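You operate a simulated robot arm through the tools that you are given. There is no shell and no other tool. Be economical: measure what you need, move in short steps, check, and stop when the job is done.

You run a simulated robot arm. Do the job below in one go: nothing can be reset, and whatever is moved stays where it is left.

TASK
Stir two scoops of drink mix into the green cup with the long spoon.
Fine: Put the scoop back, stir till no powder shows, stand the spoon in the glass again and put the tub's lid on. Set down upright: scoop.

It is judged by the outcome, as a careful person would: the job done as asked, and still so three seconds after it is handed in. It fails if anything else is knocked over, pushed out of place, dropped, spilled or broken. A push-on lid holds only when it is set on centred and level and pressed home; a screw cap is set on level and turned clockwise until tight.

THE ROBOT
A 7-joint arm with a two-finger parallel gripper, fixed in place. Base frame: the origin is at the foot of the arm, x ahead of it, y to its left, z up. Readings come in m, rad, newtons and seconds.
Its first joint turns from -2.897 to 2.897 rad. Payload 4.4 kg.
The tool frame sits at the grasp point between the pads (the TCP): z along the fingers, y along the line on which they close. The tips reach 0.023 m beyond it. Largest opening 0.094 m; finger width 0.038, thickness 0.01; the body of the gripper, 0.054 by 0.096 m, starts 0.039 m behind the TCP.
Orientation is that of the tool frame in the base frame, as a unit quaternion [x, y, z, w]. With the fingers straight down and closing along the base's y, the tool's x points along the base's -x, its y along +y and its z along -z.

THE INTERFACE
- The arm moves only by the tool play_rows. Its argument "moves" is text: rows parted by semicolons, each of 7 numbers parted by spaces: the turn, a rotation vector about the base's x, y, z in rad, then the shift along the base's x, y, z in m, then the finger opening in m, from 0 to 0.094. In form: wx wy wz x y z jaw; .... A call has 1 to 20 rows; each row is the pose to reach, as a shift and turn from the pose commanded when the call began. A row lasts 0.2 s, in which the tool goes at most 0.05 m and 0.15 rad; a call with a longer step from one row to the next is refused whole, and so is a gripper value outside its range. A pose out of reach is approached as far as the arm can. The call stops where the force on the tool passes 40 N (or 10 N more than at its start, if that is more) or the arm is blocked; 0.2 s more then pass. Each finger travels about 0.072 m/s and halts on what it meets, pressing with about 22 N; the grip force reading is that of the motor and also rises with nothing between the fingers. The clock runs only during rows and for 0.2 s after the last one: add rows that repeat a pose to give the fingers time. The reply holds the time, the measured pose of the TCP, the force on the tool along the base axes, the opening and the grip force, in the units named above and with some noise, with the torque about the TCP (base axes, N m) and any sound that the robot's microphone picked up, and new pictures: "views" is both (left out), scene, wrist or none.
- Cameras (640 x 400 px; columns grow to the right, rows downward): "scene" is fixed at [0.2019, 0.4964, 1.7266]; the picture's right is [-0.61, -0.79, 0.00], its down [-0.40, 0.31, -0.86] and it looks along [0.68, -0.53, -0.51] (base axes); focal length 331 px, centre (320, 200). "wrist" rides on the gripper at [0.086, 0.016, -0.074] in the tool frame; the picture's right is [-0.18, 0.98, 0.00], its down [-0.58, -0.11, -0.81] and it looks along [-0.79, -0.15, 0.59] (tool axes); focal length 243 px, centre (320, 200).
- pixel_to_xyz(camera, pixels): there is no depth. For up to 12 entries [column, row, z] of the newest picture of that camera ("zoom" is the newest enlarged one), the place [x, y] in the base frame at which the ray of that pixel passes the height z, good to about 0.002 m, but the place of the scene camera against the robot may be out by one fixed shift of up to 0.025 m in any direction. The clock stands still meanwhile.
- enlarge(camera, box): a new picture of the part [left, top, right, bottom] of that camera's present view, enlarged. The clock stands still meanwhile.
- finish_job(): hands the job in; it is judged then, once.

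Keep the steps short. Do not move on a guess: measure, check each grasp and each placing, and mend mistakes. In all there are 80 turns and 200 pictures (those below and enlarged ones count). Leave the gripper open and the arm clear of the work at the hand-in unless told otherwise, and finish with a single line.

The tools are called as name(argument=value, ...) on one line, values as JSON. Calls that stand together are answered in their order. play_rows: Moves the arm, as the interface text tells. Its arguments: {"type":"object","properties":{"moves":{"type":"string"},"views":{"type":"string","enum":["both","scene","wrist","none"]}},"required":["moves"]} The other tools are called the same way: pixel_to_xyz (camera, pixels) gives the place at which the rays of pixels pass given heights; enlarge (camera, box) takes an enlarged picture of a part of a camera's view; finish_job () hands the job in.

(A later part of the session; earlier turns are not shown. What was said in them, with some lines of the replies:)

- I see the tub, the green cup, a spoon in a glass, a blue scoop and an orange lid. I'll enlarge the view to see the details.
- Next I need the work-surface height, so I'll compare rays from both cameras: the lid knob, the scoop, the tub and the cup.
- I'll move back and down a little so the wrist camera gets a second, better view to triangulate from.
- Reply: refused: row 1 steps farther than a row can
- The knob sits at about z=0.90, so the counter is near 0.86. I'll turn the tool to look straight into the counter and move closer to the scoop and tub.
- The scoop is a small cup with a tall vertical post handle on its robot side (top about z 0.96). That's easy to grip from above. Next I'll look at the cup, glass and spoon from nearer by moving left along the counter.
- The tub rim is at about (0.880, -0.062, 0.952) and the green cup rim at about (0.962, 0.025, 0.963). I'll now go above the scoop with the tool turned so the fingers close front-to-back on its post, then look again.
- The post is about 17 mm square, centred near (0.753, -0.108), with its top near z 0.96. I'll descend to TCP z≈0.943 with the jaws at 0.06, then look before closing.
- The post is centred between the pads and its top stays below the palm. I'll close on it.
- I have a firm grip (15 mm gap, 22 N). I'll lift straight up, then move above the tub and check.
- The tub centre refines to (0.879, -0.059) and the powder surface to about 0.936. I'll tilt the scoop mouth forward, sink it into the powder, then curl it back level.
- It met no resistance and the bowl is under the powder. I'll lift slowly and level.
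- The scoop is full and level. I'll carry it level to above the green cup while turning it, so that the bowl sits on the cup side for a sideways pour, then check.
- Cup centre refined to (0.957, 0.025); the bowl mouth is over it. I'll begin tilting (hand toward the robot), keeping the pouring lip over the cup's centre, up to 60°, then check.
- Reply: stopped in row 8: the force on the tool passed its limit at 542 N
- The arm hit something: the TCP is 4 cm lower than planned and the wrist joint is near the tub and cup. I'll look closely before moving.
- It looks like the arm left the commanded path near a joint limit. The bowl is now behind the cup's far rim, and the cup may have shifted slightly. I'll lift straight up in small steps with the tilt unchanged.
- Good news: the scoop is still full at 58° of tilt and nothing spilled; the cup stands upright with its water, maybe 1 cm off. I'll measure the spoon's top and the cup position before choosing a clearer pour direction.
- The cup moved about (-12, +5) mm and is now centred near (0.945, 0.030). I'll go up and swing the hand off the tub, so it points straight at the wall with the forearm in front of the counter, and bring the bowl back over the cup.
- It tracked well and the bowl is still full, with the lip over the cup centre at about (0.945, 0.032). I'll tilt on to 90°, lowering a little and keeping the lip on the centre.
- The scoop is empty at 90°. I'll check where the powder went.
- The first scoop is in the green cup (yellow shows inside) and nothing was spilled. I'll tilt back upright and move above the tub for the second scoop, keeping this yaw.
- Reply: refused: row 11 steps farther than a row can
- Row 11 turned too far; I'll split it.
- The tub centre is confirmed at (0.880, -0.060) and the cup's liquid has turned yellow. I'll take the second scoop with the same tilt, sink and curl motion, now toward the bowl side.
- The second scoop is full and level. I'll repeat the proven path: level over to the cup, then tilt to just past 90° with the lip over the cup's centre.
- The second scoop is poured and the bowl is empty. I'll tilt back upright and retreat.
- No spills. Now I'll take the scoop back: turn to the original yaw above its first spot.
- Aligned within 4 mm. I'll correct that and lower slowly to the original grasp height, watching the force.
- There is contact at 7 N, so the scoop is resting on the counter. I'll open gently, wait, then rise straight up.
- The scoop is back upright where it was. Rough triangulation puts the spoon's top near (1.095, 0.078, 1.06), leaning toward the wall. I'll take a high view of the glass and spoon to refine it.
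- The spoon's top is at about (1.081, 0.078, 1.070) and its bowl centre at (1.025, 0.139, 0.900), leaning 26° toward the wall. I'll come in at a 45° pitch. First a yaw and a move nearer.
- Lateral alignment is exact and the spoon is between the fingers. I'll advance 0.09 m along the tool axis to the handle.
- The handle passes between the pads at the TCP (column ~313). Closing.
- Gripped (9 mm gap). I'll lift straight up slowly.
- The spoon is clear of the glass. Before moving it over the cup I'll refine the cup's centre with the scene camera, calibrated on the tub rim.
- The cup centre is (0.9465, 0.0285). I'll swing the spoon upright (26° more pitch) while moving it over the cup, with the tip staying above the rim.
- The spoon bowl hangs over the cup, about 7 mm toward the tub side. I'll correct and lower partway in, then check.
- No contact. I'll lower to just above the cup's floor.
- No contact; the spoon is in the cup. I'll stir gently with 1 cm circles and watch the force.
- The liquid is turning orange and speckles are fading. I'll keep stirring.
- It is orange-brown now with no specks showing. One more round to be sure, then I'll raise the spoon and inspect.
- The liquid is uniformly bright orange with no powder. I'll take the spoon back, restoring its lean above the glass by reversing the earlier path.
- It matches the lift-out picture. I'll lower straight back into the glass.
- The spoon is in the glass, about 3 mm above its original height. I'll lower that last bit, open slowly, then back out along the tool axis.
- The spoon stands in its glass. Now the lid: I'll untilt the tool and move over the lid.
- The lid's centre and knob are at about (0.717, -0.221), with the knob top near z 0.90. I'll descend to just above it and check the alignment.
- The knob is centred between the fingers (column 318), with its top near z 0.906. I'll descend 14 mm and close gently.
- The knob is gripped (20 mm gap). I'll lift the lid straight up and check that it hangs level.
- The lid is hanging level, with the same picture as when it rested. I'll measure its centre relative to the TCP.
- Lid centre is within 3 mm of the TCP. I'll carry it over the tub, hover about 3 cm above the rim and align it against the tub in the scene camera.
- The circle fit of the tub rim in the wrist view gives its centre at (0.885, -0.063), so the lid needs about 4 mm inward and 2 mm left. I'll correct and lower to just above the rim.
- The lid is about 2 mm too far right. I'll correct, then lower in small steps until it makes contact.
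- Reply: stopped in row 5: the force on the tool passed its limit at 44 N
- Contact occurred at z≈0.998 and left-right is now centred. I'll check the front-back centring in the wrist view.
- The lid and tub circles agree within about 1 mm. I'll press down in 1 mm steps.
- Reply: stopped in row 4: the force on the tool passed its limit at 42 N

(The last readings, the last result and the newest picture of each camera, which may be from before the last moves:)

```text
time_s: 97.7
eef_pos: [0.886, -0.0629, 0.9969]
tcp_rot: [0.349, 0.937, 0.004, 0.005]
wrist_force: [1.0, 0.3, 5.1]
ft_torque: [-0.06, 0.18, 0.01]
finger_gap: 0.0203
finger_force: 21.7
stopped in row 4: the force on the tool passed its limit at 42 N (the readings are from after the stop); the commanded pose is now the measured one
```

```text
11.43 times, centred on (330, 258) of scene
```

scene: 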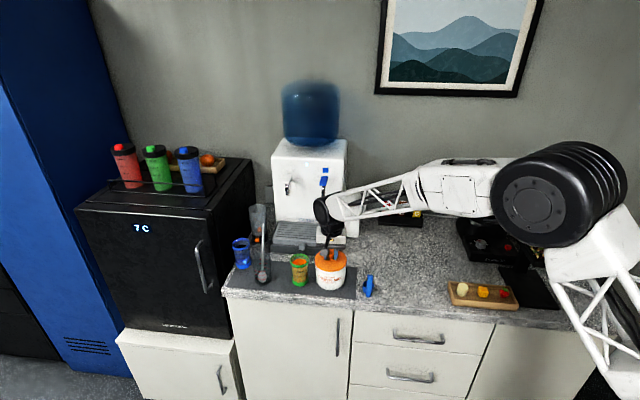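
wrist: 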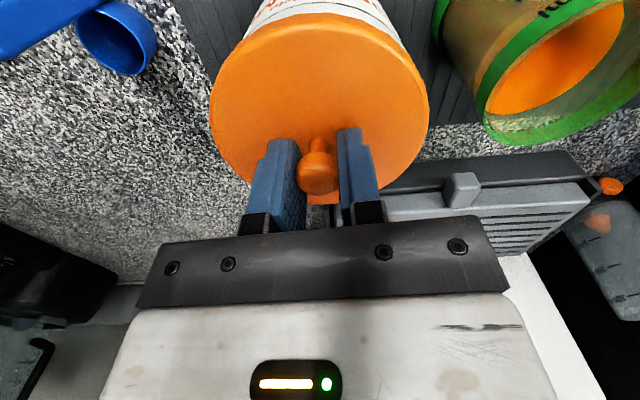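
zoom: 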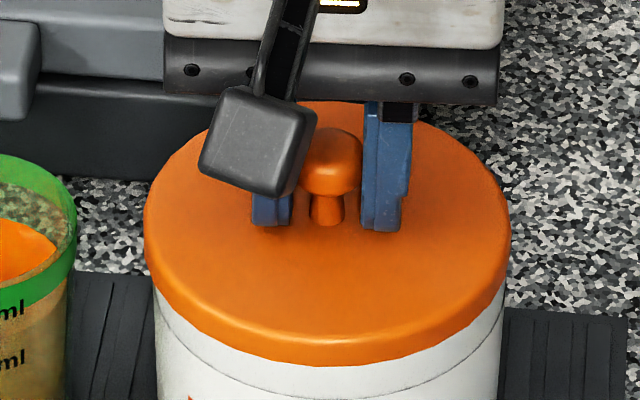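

It isn't home yet. The refit (tub radius 0.0525, lid skirt radius 0.0547) says the lid sits about 3.5 mm too far toward the wall. I'll lift slightly, shift it back, remove the slight tilt, and press again.

play_rows(moves="0 0 0 0 0 0.004 0.005;-0.004 0.012 0 -0.0013 0.0012 0.006 0.005;-0.004 0.012 0 -0.0026 0.0023 0.006 0.005;-0.004 0.012 0 -0.0026 0.0023 0.006 0.005", views="both")

enlarge(camera="wrist", box=[240, 0, 420, 70])

enlarge(camera="scene", box=[310, 240, 350, 275])

```text
time_s: 98.7
eef_pos: [0.8827, -0.059, 1.0033]
tcp_rot: [0.349, 0.937, 0.0, -0.002]
wrist_force: [-0.3, 0.5, 0.3]
ft_torque: [0.0, 0.01, -0.04]
finger_gap: 0.0203
finger_force: 22.0
```

scene: 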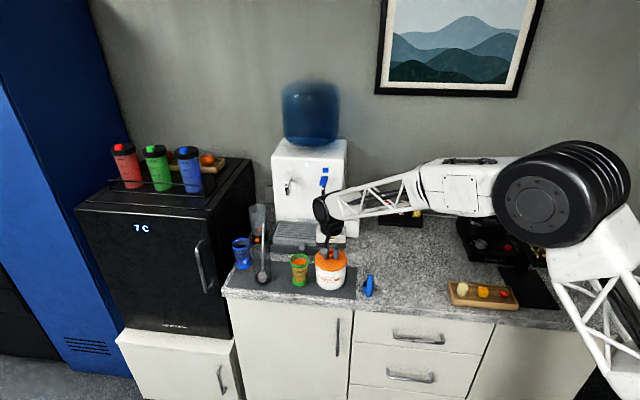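
wrist: 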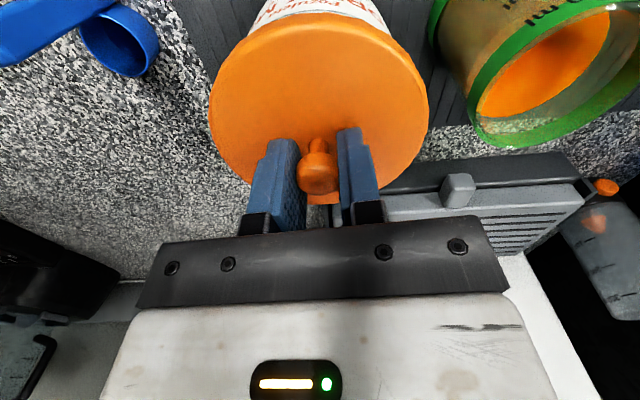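

```text
3.56 times, centred on (330, 35) of wrist
```

zoom: 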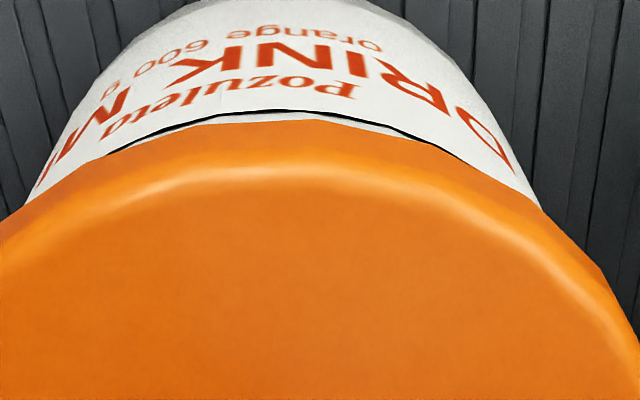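

```text
11.43 times, centred on (330, 258) of scene
```

zoom: 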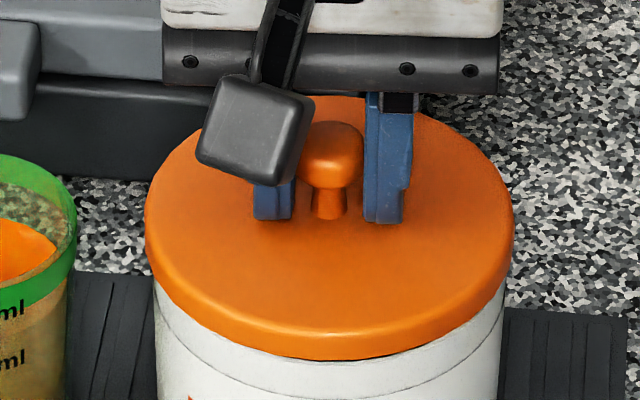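

play_rows(moves="0 0 0 0 0 -0.002 0.005;0 0 0 0 0 -0.004 0.005;0 0 0 0 0 -0.005 0.005;0 0 0 0 0 -0.006 0.005;0 0 0 0 0 -0.007 0.005;0 0 0 0 0 -0.008 0.005;0 0 0 0 0 -0.009 0.005;0 0 0 0 0 -0.010 0.005;0 0 0 0 0 -0.011 0.005;0 0 0 0 0 -0.012 0.005;0 0 0 0 0 -0.013 0.005", views="both")

enlarge(camera="scene", box=[310, 240, 350, 275])

enlarge(camera="wrist", box=[240, 0, 420, 70])

```text
time_s: 100.4
eef_pos: [0.8846, -0.0601, 0.9974]
tcp_rot: [0.35, 0.937, 0.001, 0.001]
wrist_force: [0.4, -1.5, 4.8]
ft_torque: [-0.01, 0.0, -0.01]
finger_gap: 0.0202
finger_force: 21.8
stopped in row 8: the force on the tool passed its limit at 43 N (the readings are from after the stop); the commanded pose is now the measured one
```

scene: 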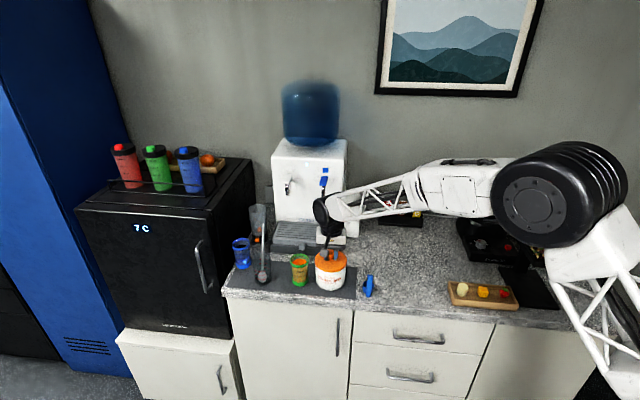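
wrist: 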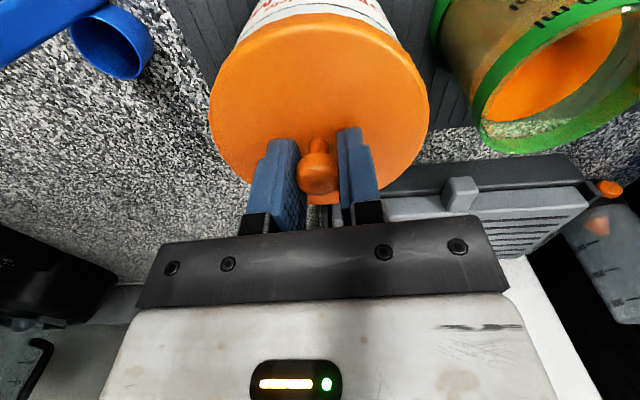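

```text
11.43 times, centred on (330, 258) of scene
```

zoom: 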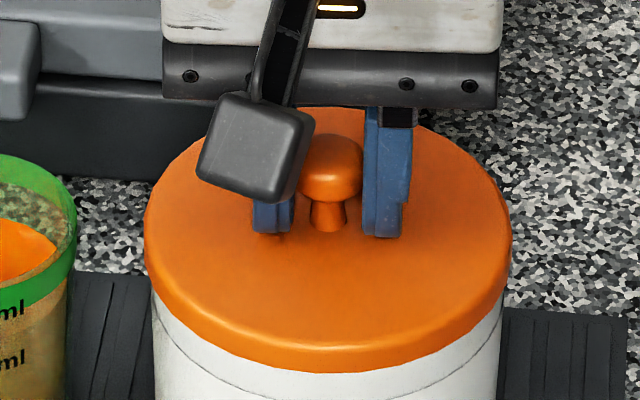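

```text
3.56 times, centred on (330, 35) of wrist
```

zoom: 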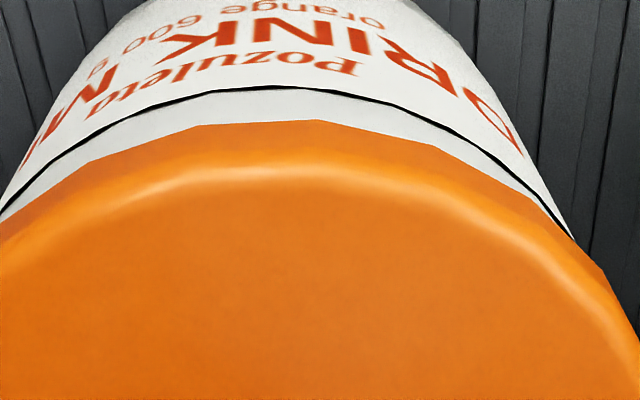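

The contact is now balanced (torque ≈ 0, no tilt). I'll test whether it's latched by lifting just 3 mm and reading the force.

play_rows(moves="0 0 0 0 0 0.002 0.005;0 0 0 0 0 0.004 0.005;0 0 0 0 0 0.004 0.005", views="none")

enlarge(camera="scene", box=[305, 240, 355, 295])

```text
time_s: 101.2
eef_pos: [0.8837, -0.0611, 1.0015]
tcp_rot: [0.35, 0.937, 0.0, 0.0]
wrist_force: [0.6, 0.3, -1.0]
ft_torque: [-0.01, -0.02, 0.0]
finger_gap: 0.0201
finger_force: 22.3
```

```text
7.27 times, centred on (330, 268) of scene
```

zoom: 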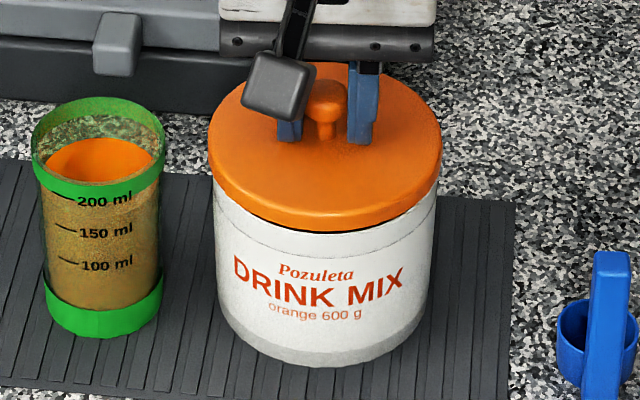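

enlarge(camera="scene", box=[312, 254, 350, 280])

enlarge(camera="wrist", box=[240, 0, 420, 70])

```text
15.38 times, centred on (331, 267) of scene
```

zoom: 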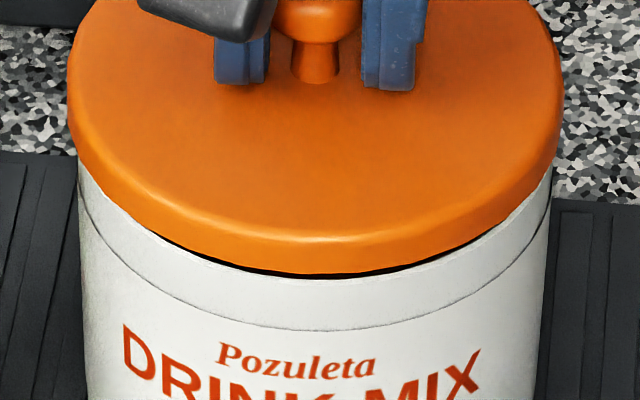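

```text
3.56 times, centred on (330, 35) of wrist
```

zoom: 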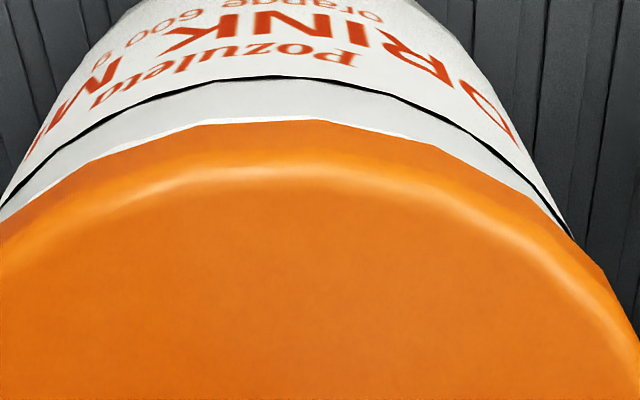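

The lid hovers centred within about 1.5 mm but isn't seated. I'll press lightly (~20 N) and make a tiny circular search so the skirt can find the rim.

play_rows(moves="0 0 0 0 0 -0.003 0.005;0 0 0 0 0 -0.0055 0.005;0 0 0 0.0012 0 -0.0055 0.005;0 0 0 0.0008 0.0008 -0.0055 0.005;0 0 0 0 0.0012 -0.0055 0.005;0 0 0 -0.0008 0.0008 -0.0055 0.005;0 0 0 -0.0012 0 -0.0055 0.005;0 0 0 -0.0008 -0.0008 -0.0055 0.005;0 0 0 0 -0.0012 -0.0055 0.005;0 0 0 0.0025 0 -0.0055 0.005;0 0 0 0.0018 0.0018 -0.0055 0.005;0 0 0 0 0.0025 -0.0055 0.005;0 0 0 -0.0018 0.0018 -0.0055 0.005;0 0 0 -0.0025 0 -0.0055 0.005;0 0 0 -0.0018 -0.0018 -0.0055 0.005;0 0 0 0 -0.0025 -0.0055 0.005;0 0 0 0 0 -0.0055 0.005", views="none")

enlarge(camera="scene", box=[312, 254, 350, 280])

```text
time_s: 103.1
eef_pos: [0.8839, -0.0607, 0.9981]
tcp_rot: [0.349, 0.937, 0.0, 0.0]
wrist_force: [0.3, -0.8, 3.3]
ft_torque: [-0.11, 0.11, 0.01]
finger_gap: 0.02
finger_force: 22.1
stopped in row 9: the force on the tool passed its limit at 42 N (the readings are from after the stop); the commanded pose is now the measured one
```

```text
15.38 times, centred on (331, 267) of scene
```

zoom: 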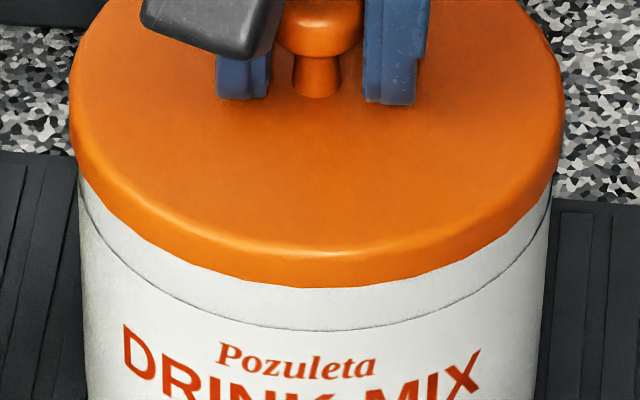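

The lid edge now sits flush on the rim and needs pressing home, and the balanced contact was at (0.8846, -0.0601). I'll return to that spot and press to about 32 N and hold, staying under the stop limit.

play_rows(moves="0 0 0 0 0 0.003 0.005;0 0 0 0.0007 0.0006 0.003 0.005;0 0 0 0.0007 0.0006 0 0.005;0 0 0 0.0007 0.0006 -0.0015 0.005;0 0 0 0.0007 0.0006 -0.0025 0.005;0 0 0 0.0007 0.0006 -0.003 0.005;0 0 0 0.0007 0.0006 -0.003 0.005;0 0 0 0.0007 0.0006 -0.003 0.005", views="none")

```text
time_s: 104.6
eef_pos: [0.887, -0.0604, 0.9983]
tcp_rot: [0.349, 0.937, 0.002, 0.003]
wrist_force: [0.4, -0.5, 3.5]
ft_torque: [-0.01, 0.18, -0.02]
finger_gap: 0.0202
finger_force: 21.9
stopped in row 7: the force on the tool passed its limit at 41 N (the readings are from after the stop); the commanded pose is now the measured one
```

Pressing through the grip makes the lid slide. A better way is to set it down centred, let go, and then press on the knob top with closed fingers so it can self-align. First I'll re-centre it at (0.883, -0.061), rest it lightly and check.

play_rows(moves="0 0 0 0 0 0.004 0.005;-0.003 0.006 0 -0.002 -0.0004 0.005 0.005;-0.003 0.006 0 -0.004 -0.0008 0.005 0.005;-0.003 0.006 0 -0.004 -0.0008 0.005 0.005", views="wrist")

enlarge(camera="scene", box=[312, 254, 350, 280])

enlarge(camera="wrist", box=[240, 0, 420, 70])

```text
time_s: 105.6
eef_pos: [0.8809, -0.0607, 1.0034]
tcp_rot: [0.348, 0.937, -0.001, 0.0]
wrist_force: [0.0, 0.6, -0.4]
ft_torque: [-0.01, -0.02, -0.01]
finger_gap: 0.0204
finger_force: 22.2
```

wrist: 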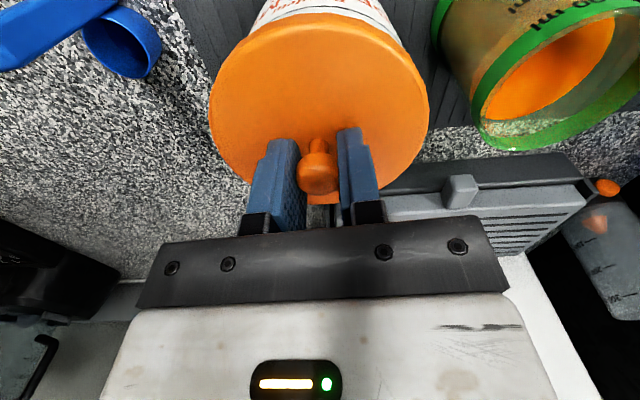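

```text
15.38 times, centred on (331, 267) of scene
```

zoom: 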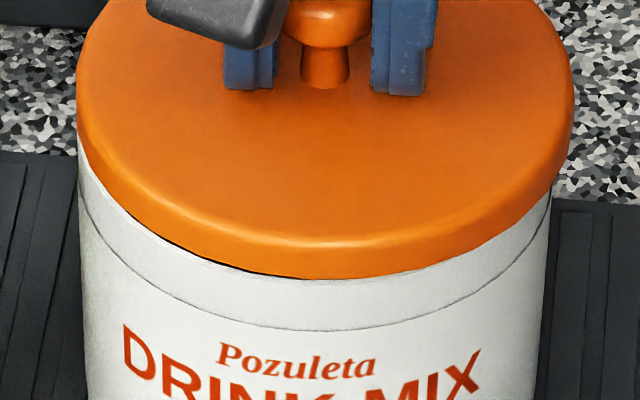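

```text
3.56 times, centred on (330, 35) of wrist
5 turns are left
```

zoom: 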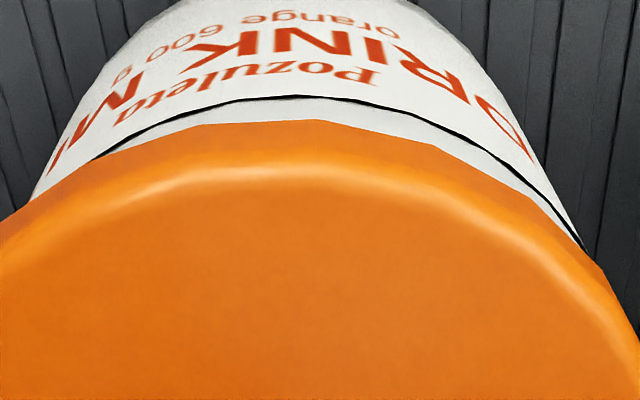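

Few turns are left. In one call I'll re-centre (+2 mm), rest the lid, release, rise, close the fingers and press down on the knob top.

play_rows(moves="0 0 0 0.0011 0 -0.002 0.005;0 0 0 0.0022 0.0003 -0.004 0.005;0 0 0 0.0022 0.0003 -0.0052 0.005;0 0 0 0.0022 0.0003 -0.0052 0.02;0 0 0 0.0022 0.0003 -0.0052 0.03;0 0 0 0.0022 0.0003 -0.0052 0.045;0 0 0 0.0022 0.0003 -0.0052 0.05;0 0 0 0.0022 0.0003 0.012 0.05;0 0 0 0.0022 0.0003 0.03 0.05;0 0 0 0.0022 0.0003 0.045 0.02;0 0 0 0.0022 0.0003 0.045 0;0 0 0 0.0022 0.0003 0.045 0;0 0 0 0.0035 -0.001 0.045 0;0 0 0 0.0035 -0.001 0.030 0;0 0 0 0.0035 -0.001 0.022 0;0 0 0 0.0035 -0.001 0.017 0;0 0 0 0.0035 -0.001 0.013 0;0 0 0 0.0035 -0.001 0.009 0;0 0 0 0.0035 -0.001 0.005 0;0 0 0 0.0035 -0.001 0.001 0", views="both")

enlarge(camera="scene", box=[312, 250, 350, 280])

```text
time_s: 109.1
eef_pos: [0.8856, -0.0628, 1.0235]
tcp_rot: [0.349, 0.937, 0.0, 0.004]
wrist_force: [-0.1, -1.0, 3.1]
ft_torque: [0.01, 0.01, 0.03]
finger_gap: 0.0001
finger_force: 21.8
heard: snap
stopped in row 17: the force on the tool passed its limit at 48 N (the readings are from after the stop); the commanded pose is now the measured one
```

scene: 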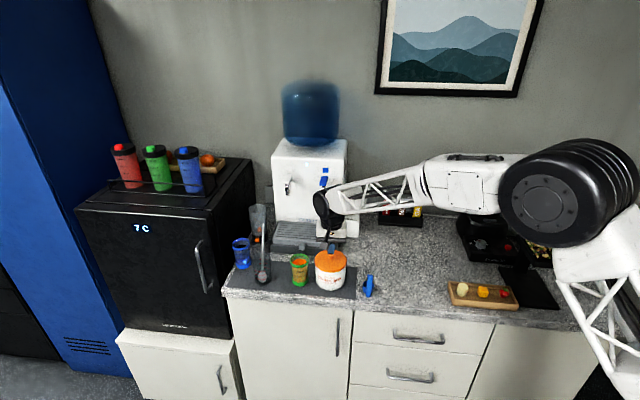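
wrist: 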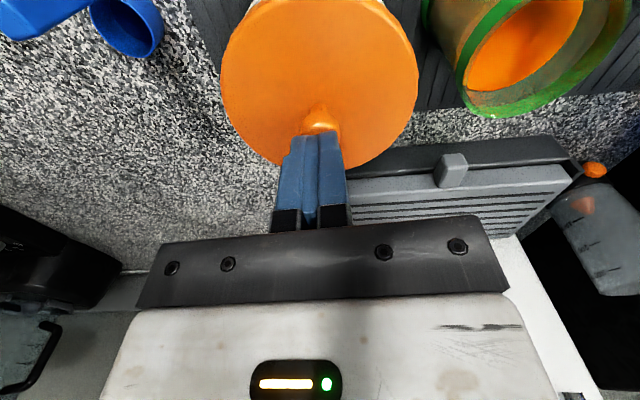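

```text
13.33 times, centred on (331, 265) of scene
4 turns are left
```

zoom: 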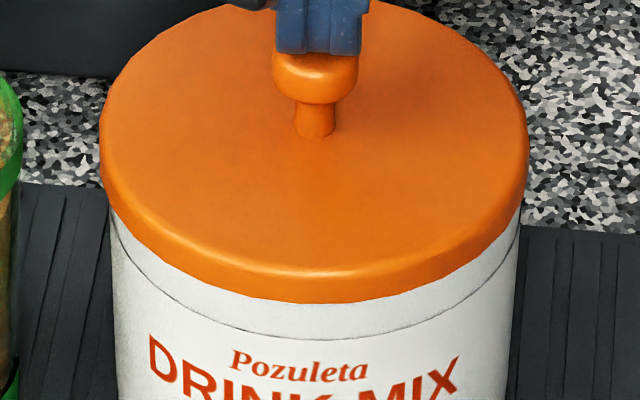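

A "snap" was heard: the lid is home, level and centred. I'll rise straight up, open the gripper and move clear.

play_rows(moves="0 0 0 0 0 0.02 0;0 0 0 0 0 0.06 0;0 0 0 0 0 0.10 0;0 0 0 -0.02 0.0 0.13 0.03;0 0 0 -0.06 0.0 0.15 0.06;0 0 0 -0.1 0 0.17 0.08;0 0 0 -0.14 0 0.18 0.08;0 0 0 -0.18 0 0.19 0.08;0 0 0 -0.22 0 0.19 0.08;0 0 0 -0.22 0 0.19 0.08", views="both")

enlarge(camera="scene", box=[225, 205, 425, 310])

```text
time_s: 111.3
eef_pos: [0.6644, -0.0624, 1.2138]
tcp_rot: [0.349, 0.937, 0.0, 0.004]
wrist_force: [0.4, 0.9, 0.1]
ft_torque: [0.01, 0.01, -0.02]
finger_gap: 0.0797
finger_force: 0.0
```

scene: 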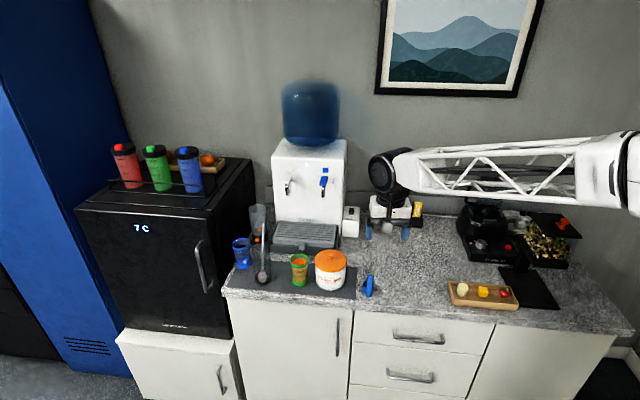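
wrist: 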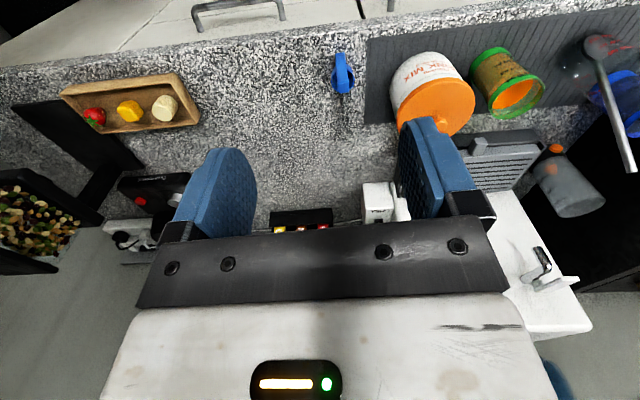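

```text
3.20 times, centred on (325, 258) of scene
3 turns are left
```

zoom: 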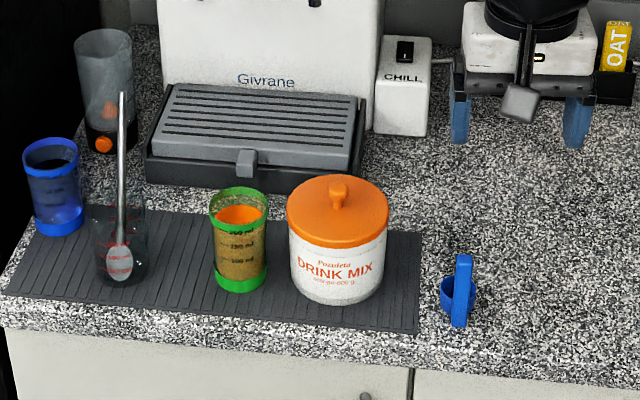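

Everything is in place: lid on the tub, orange drink mixed, spoon in the glass, scoop upright, arm clear and gripper open. Handing in.

finish_job()

```text
The job is handed in.
```

Two scoops of drink mix are stirred into the green cup with no powder showing, the scoop is back upright, the spoon is standing in its glass and the tub's lid is snapped on; the cup was bumped once and stands about 1 cm from where it started, with nothing spilled.
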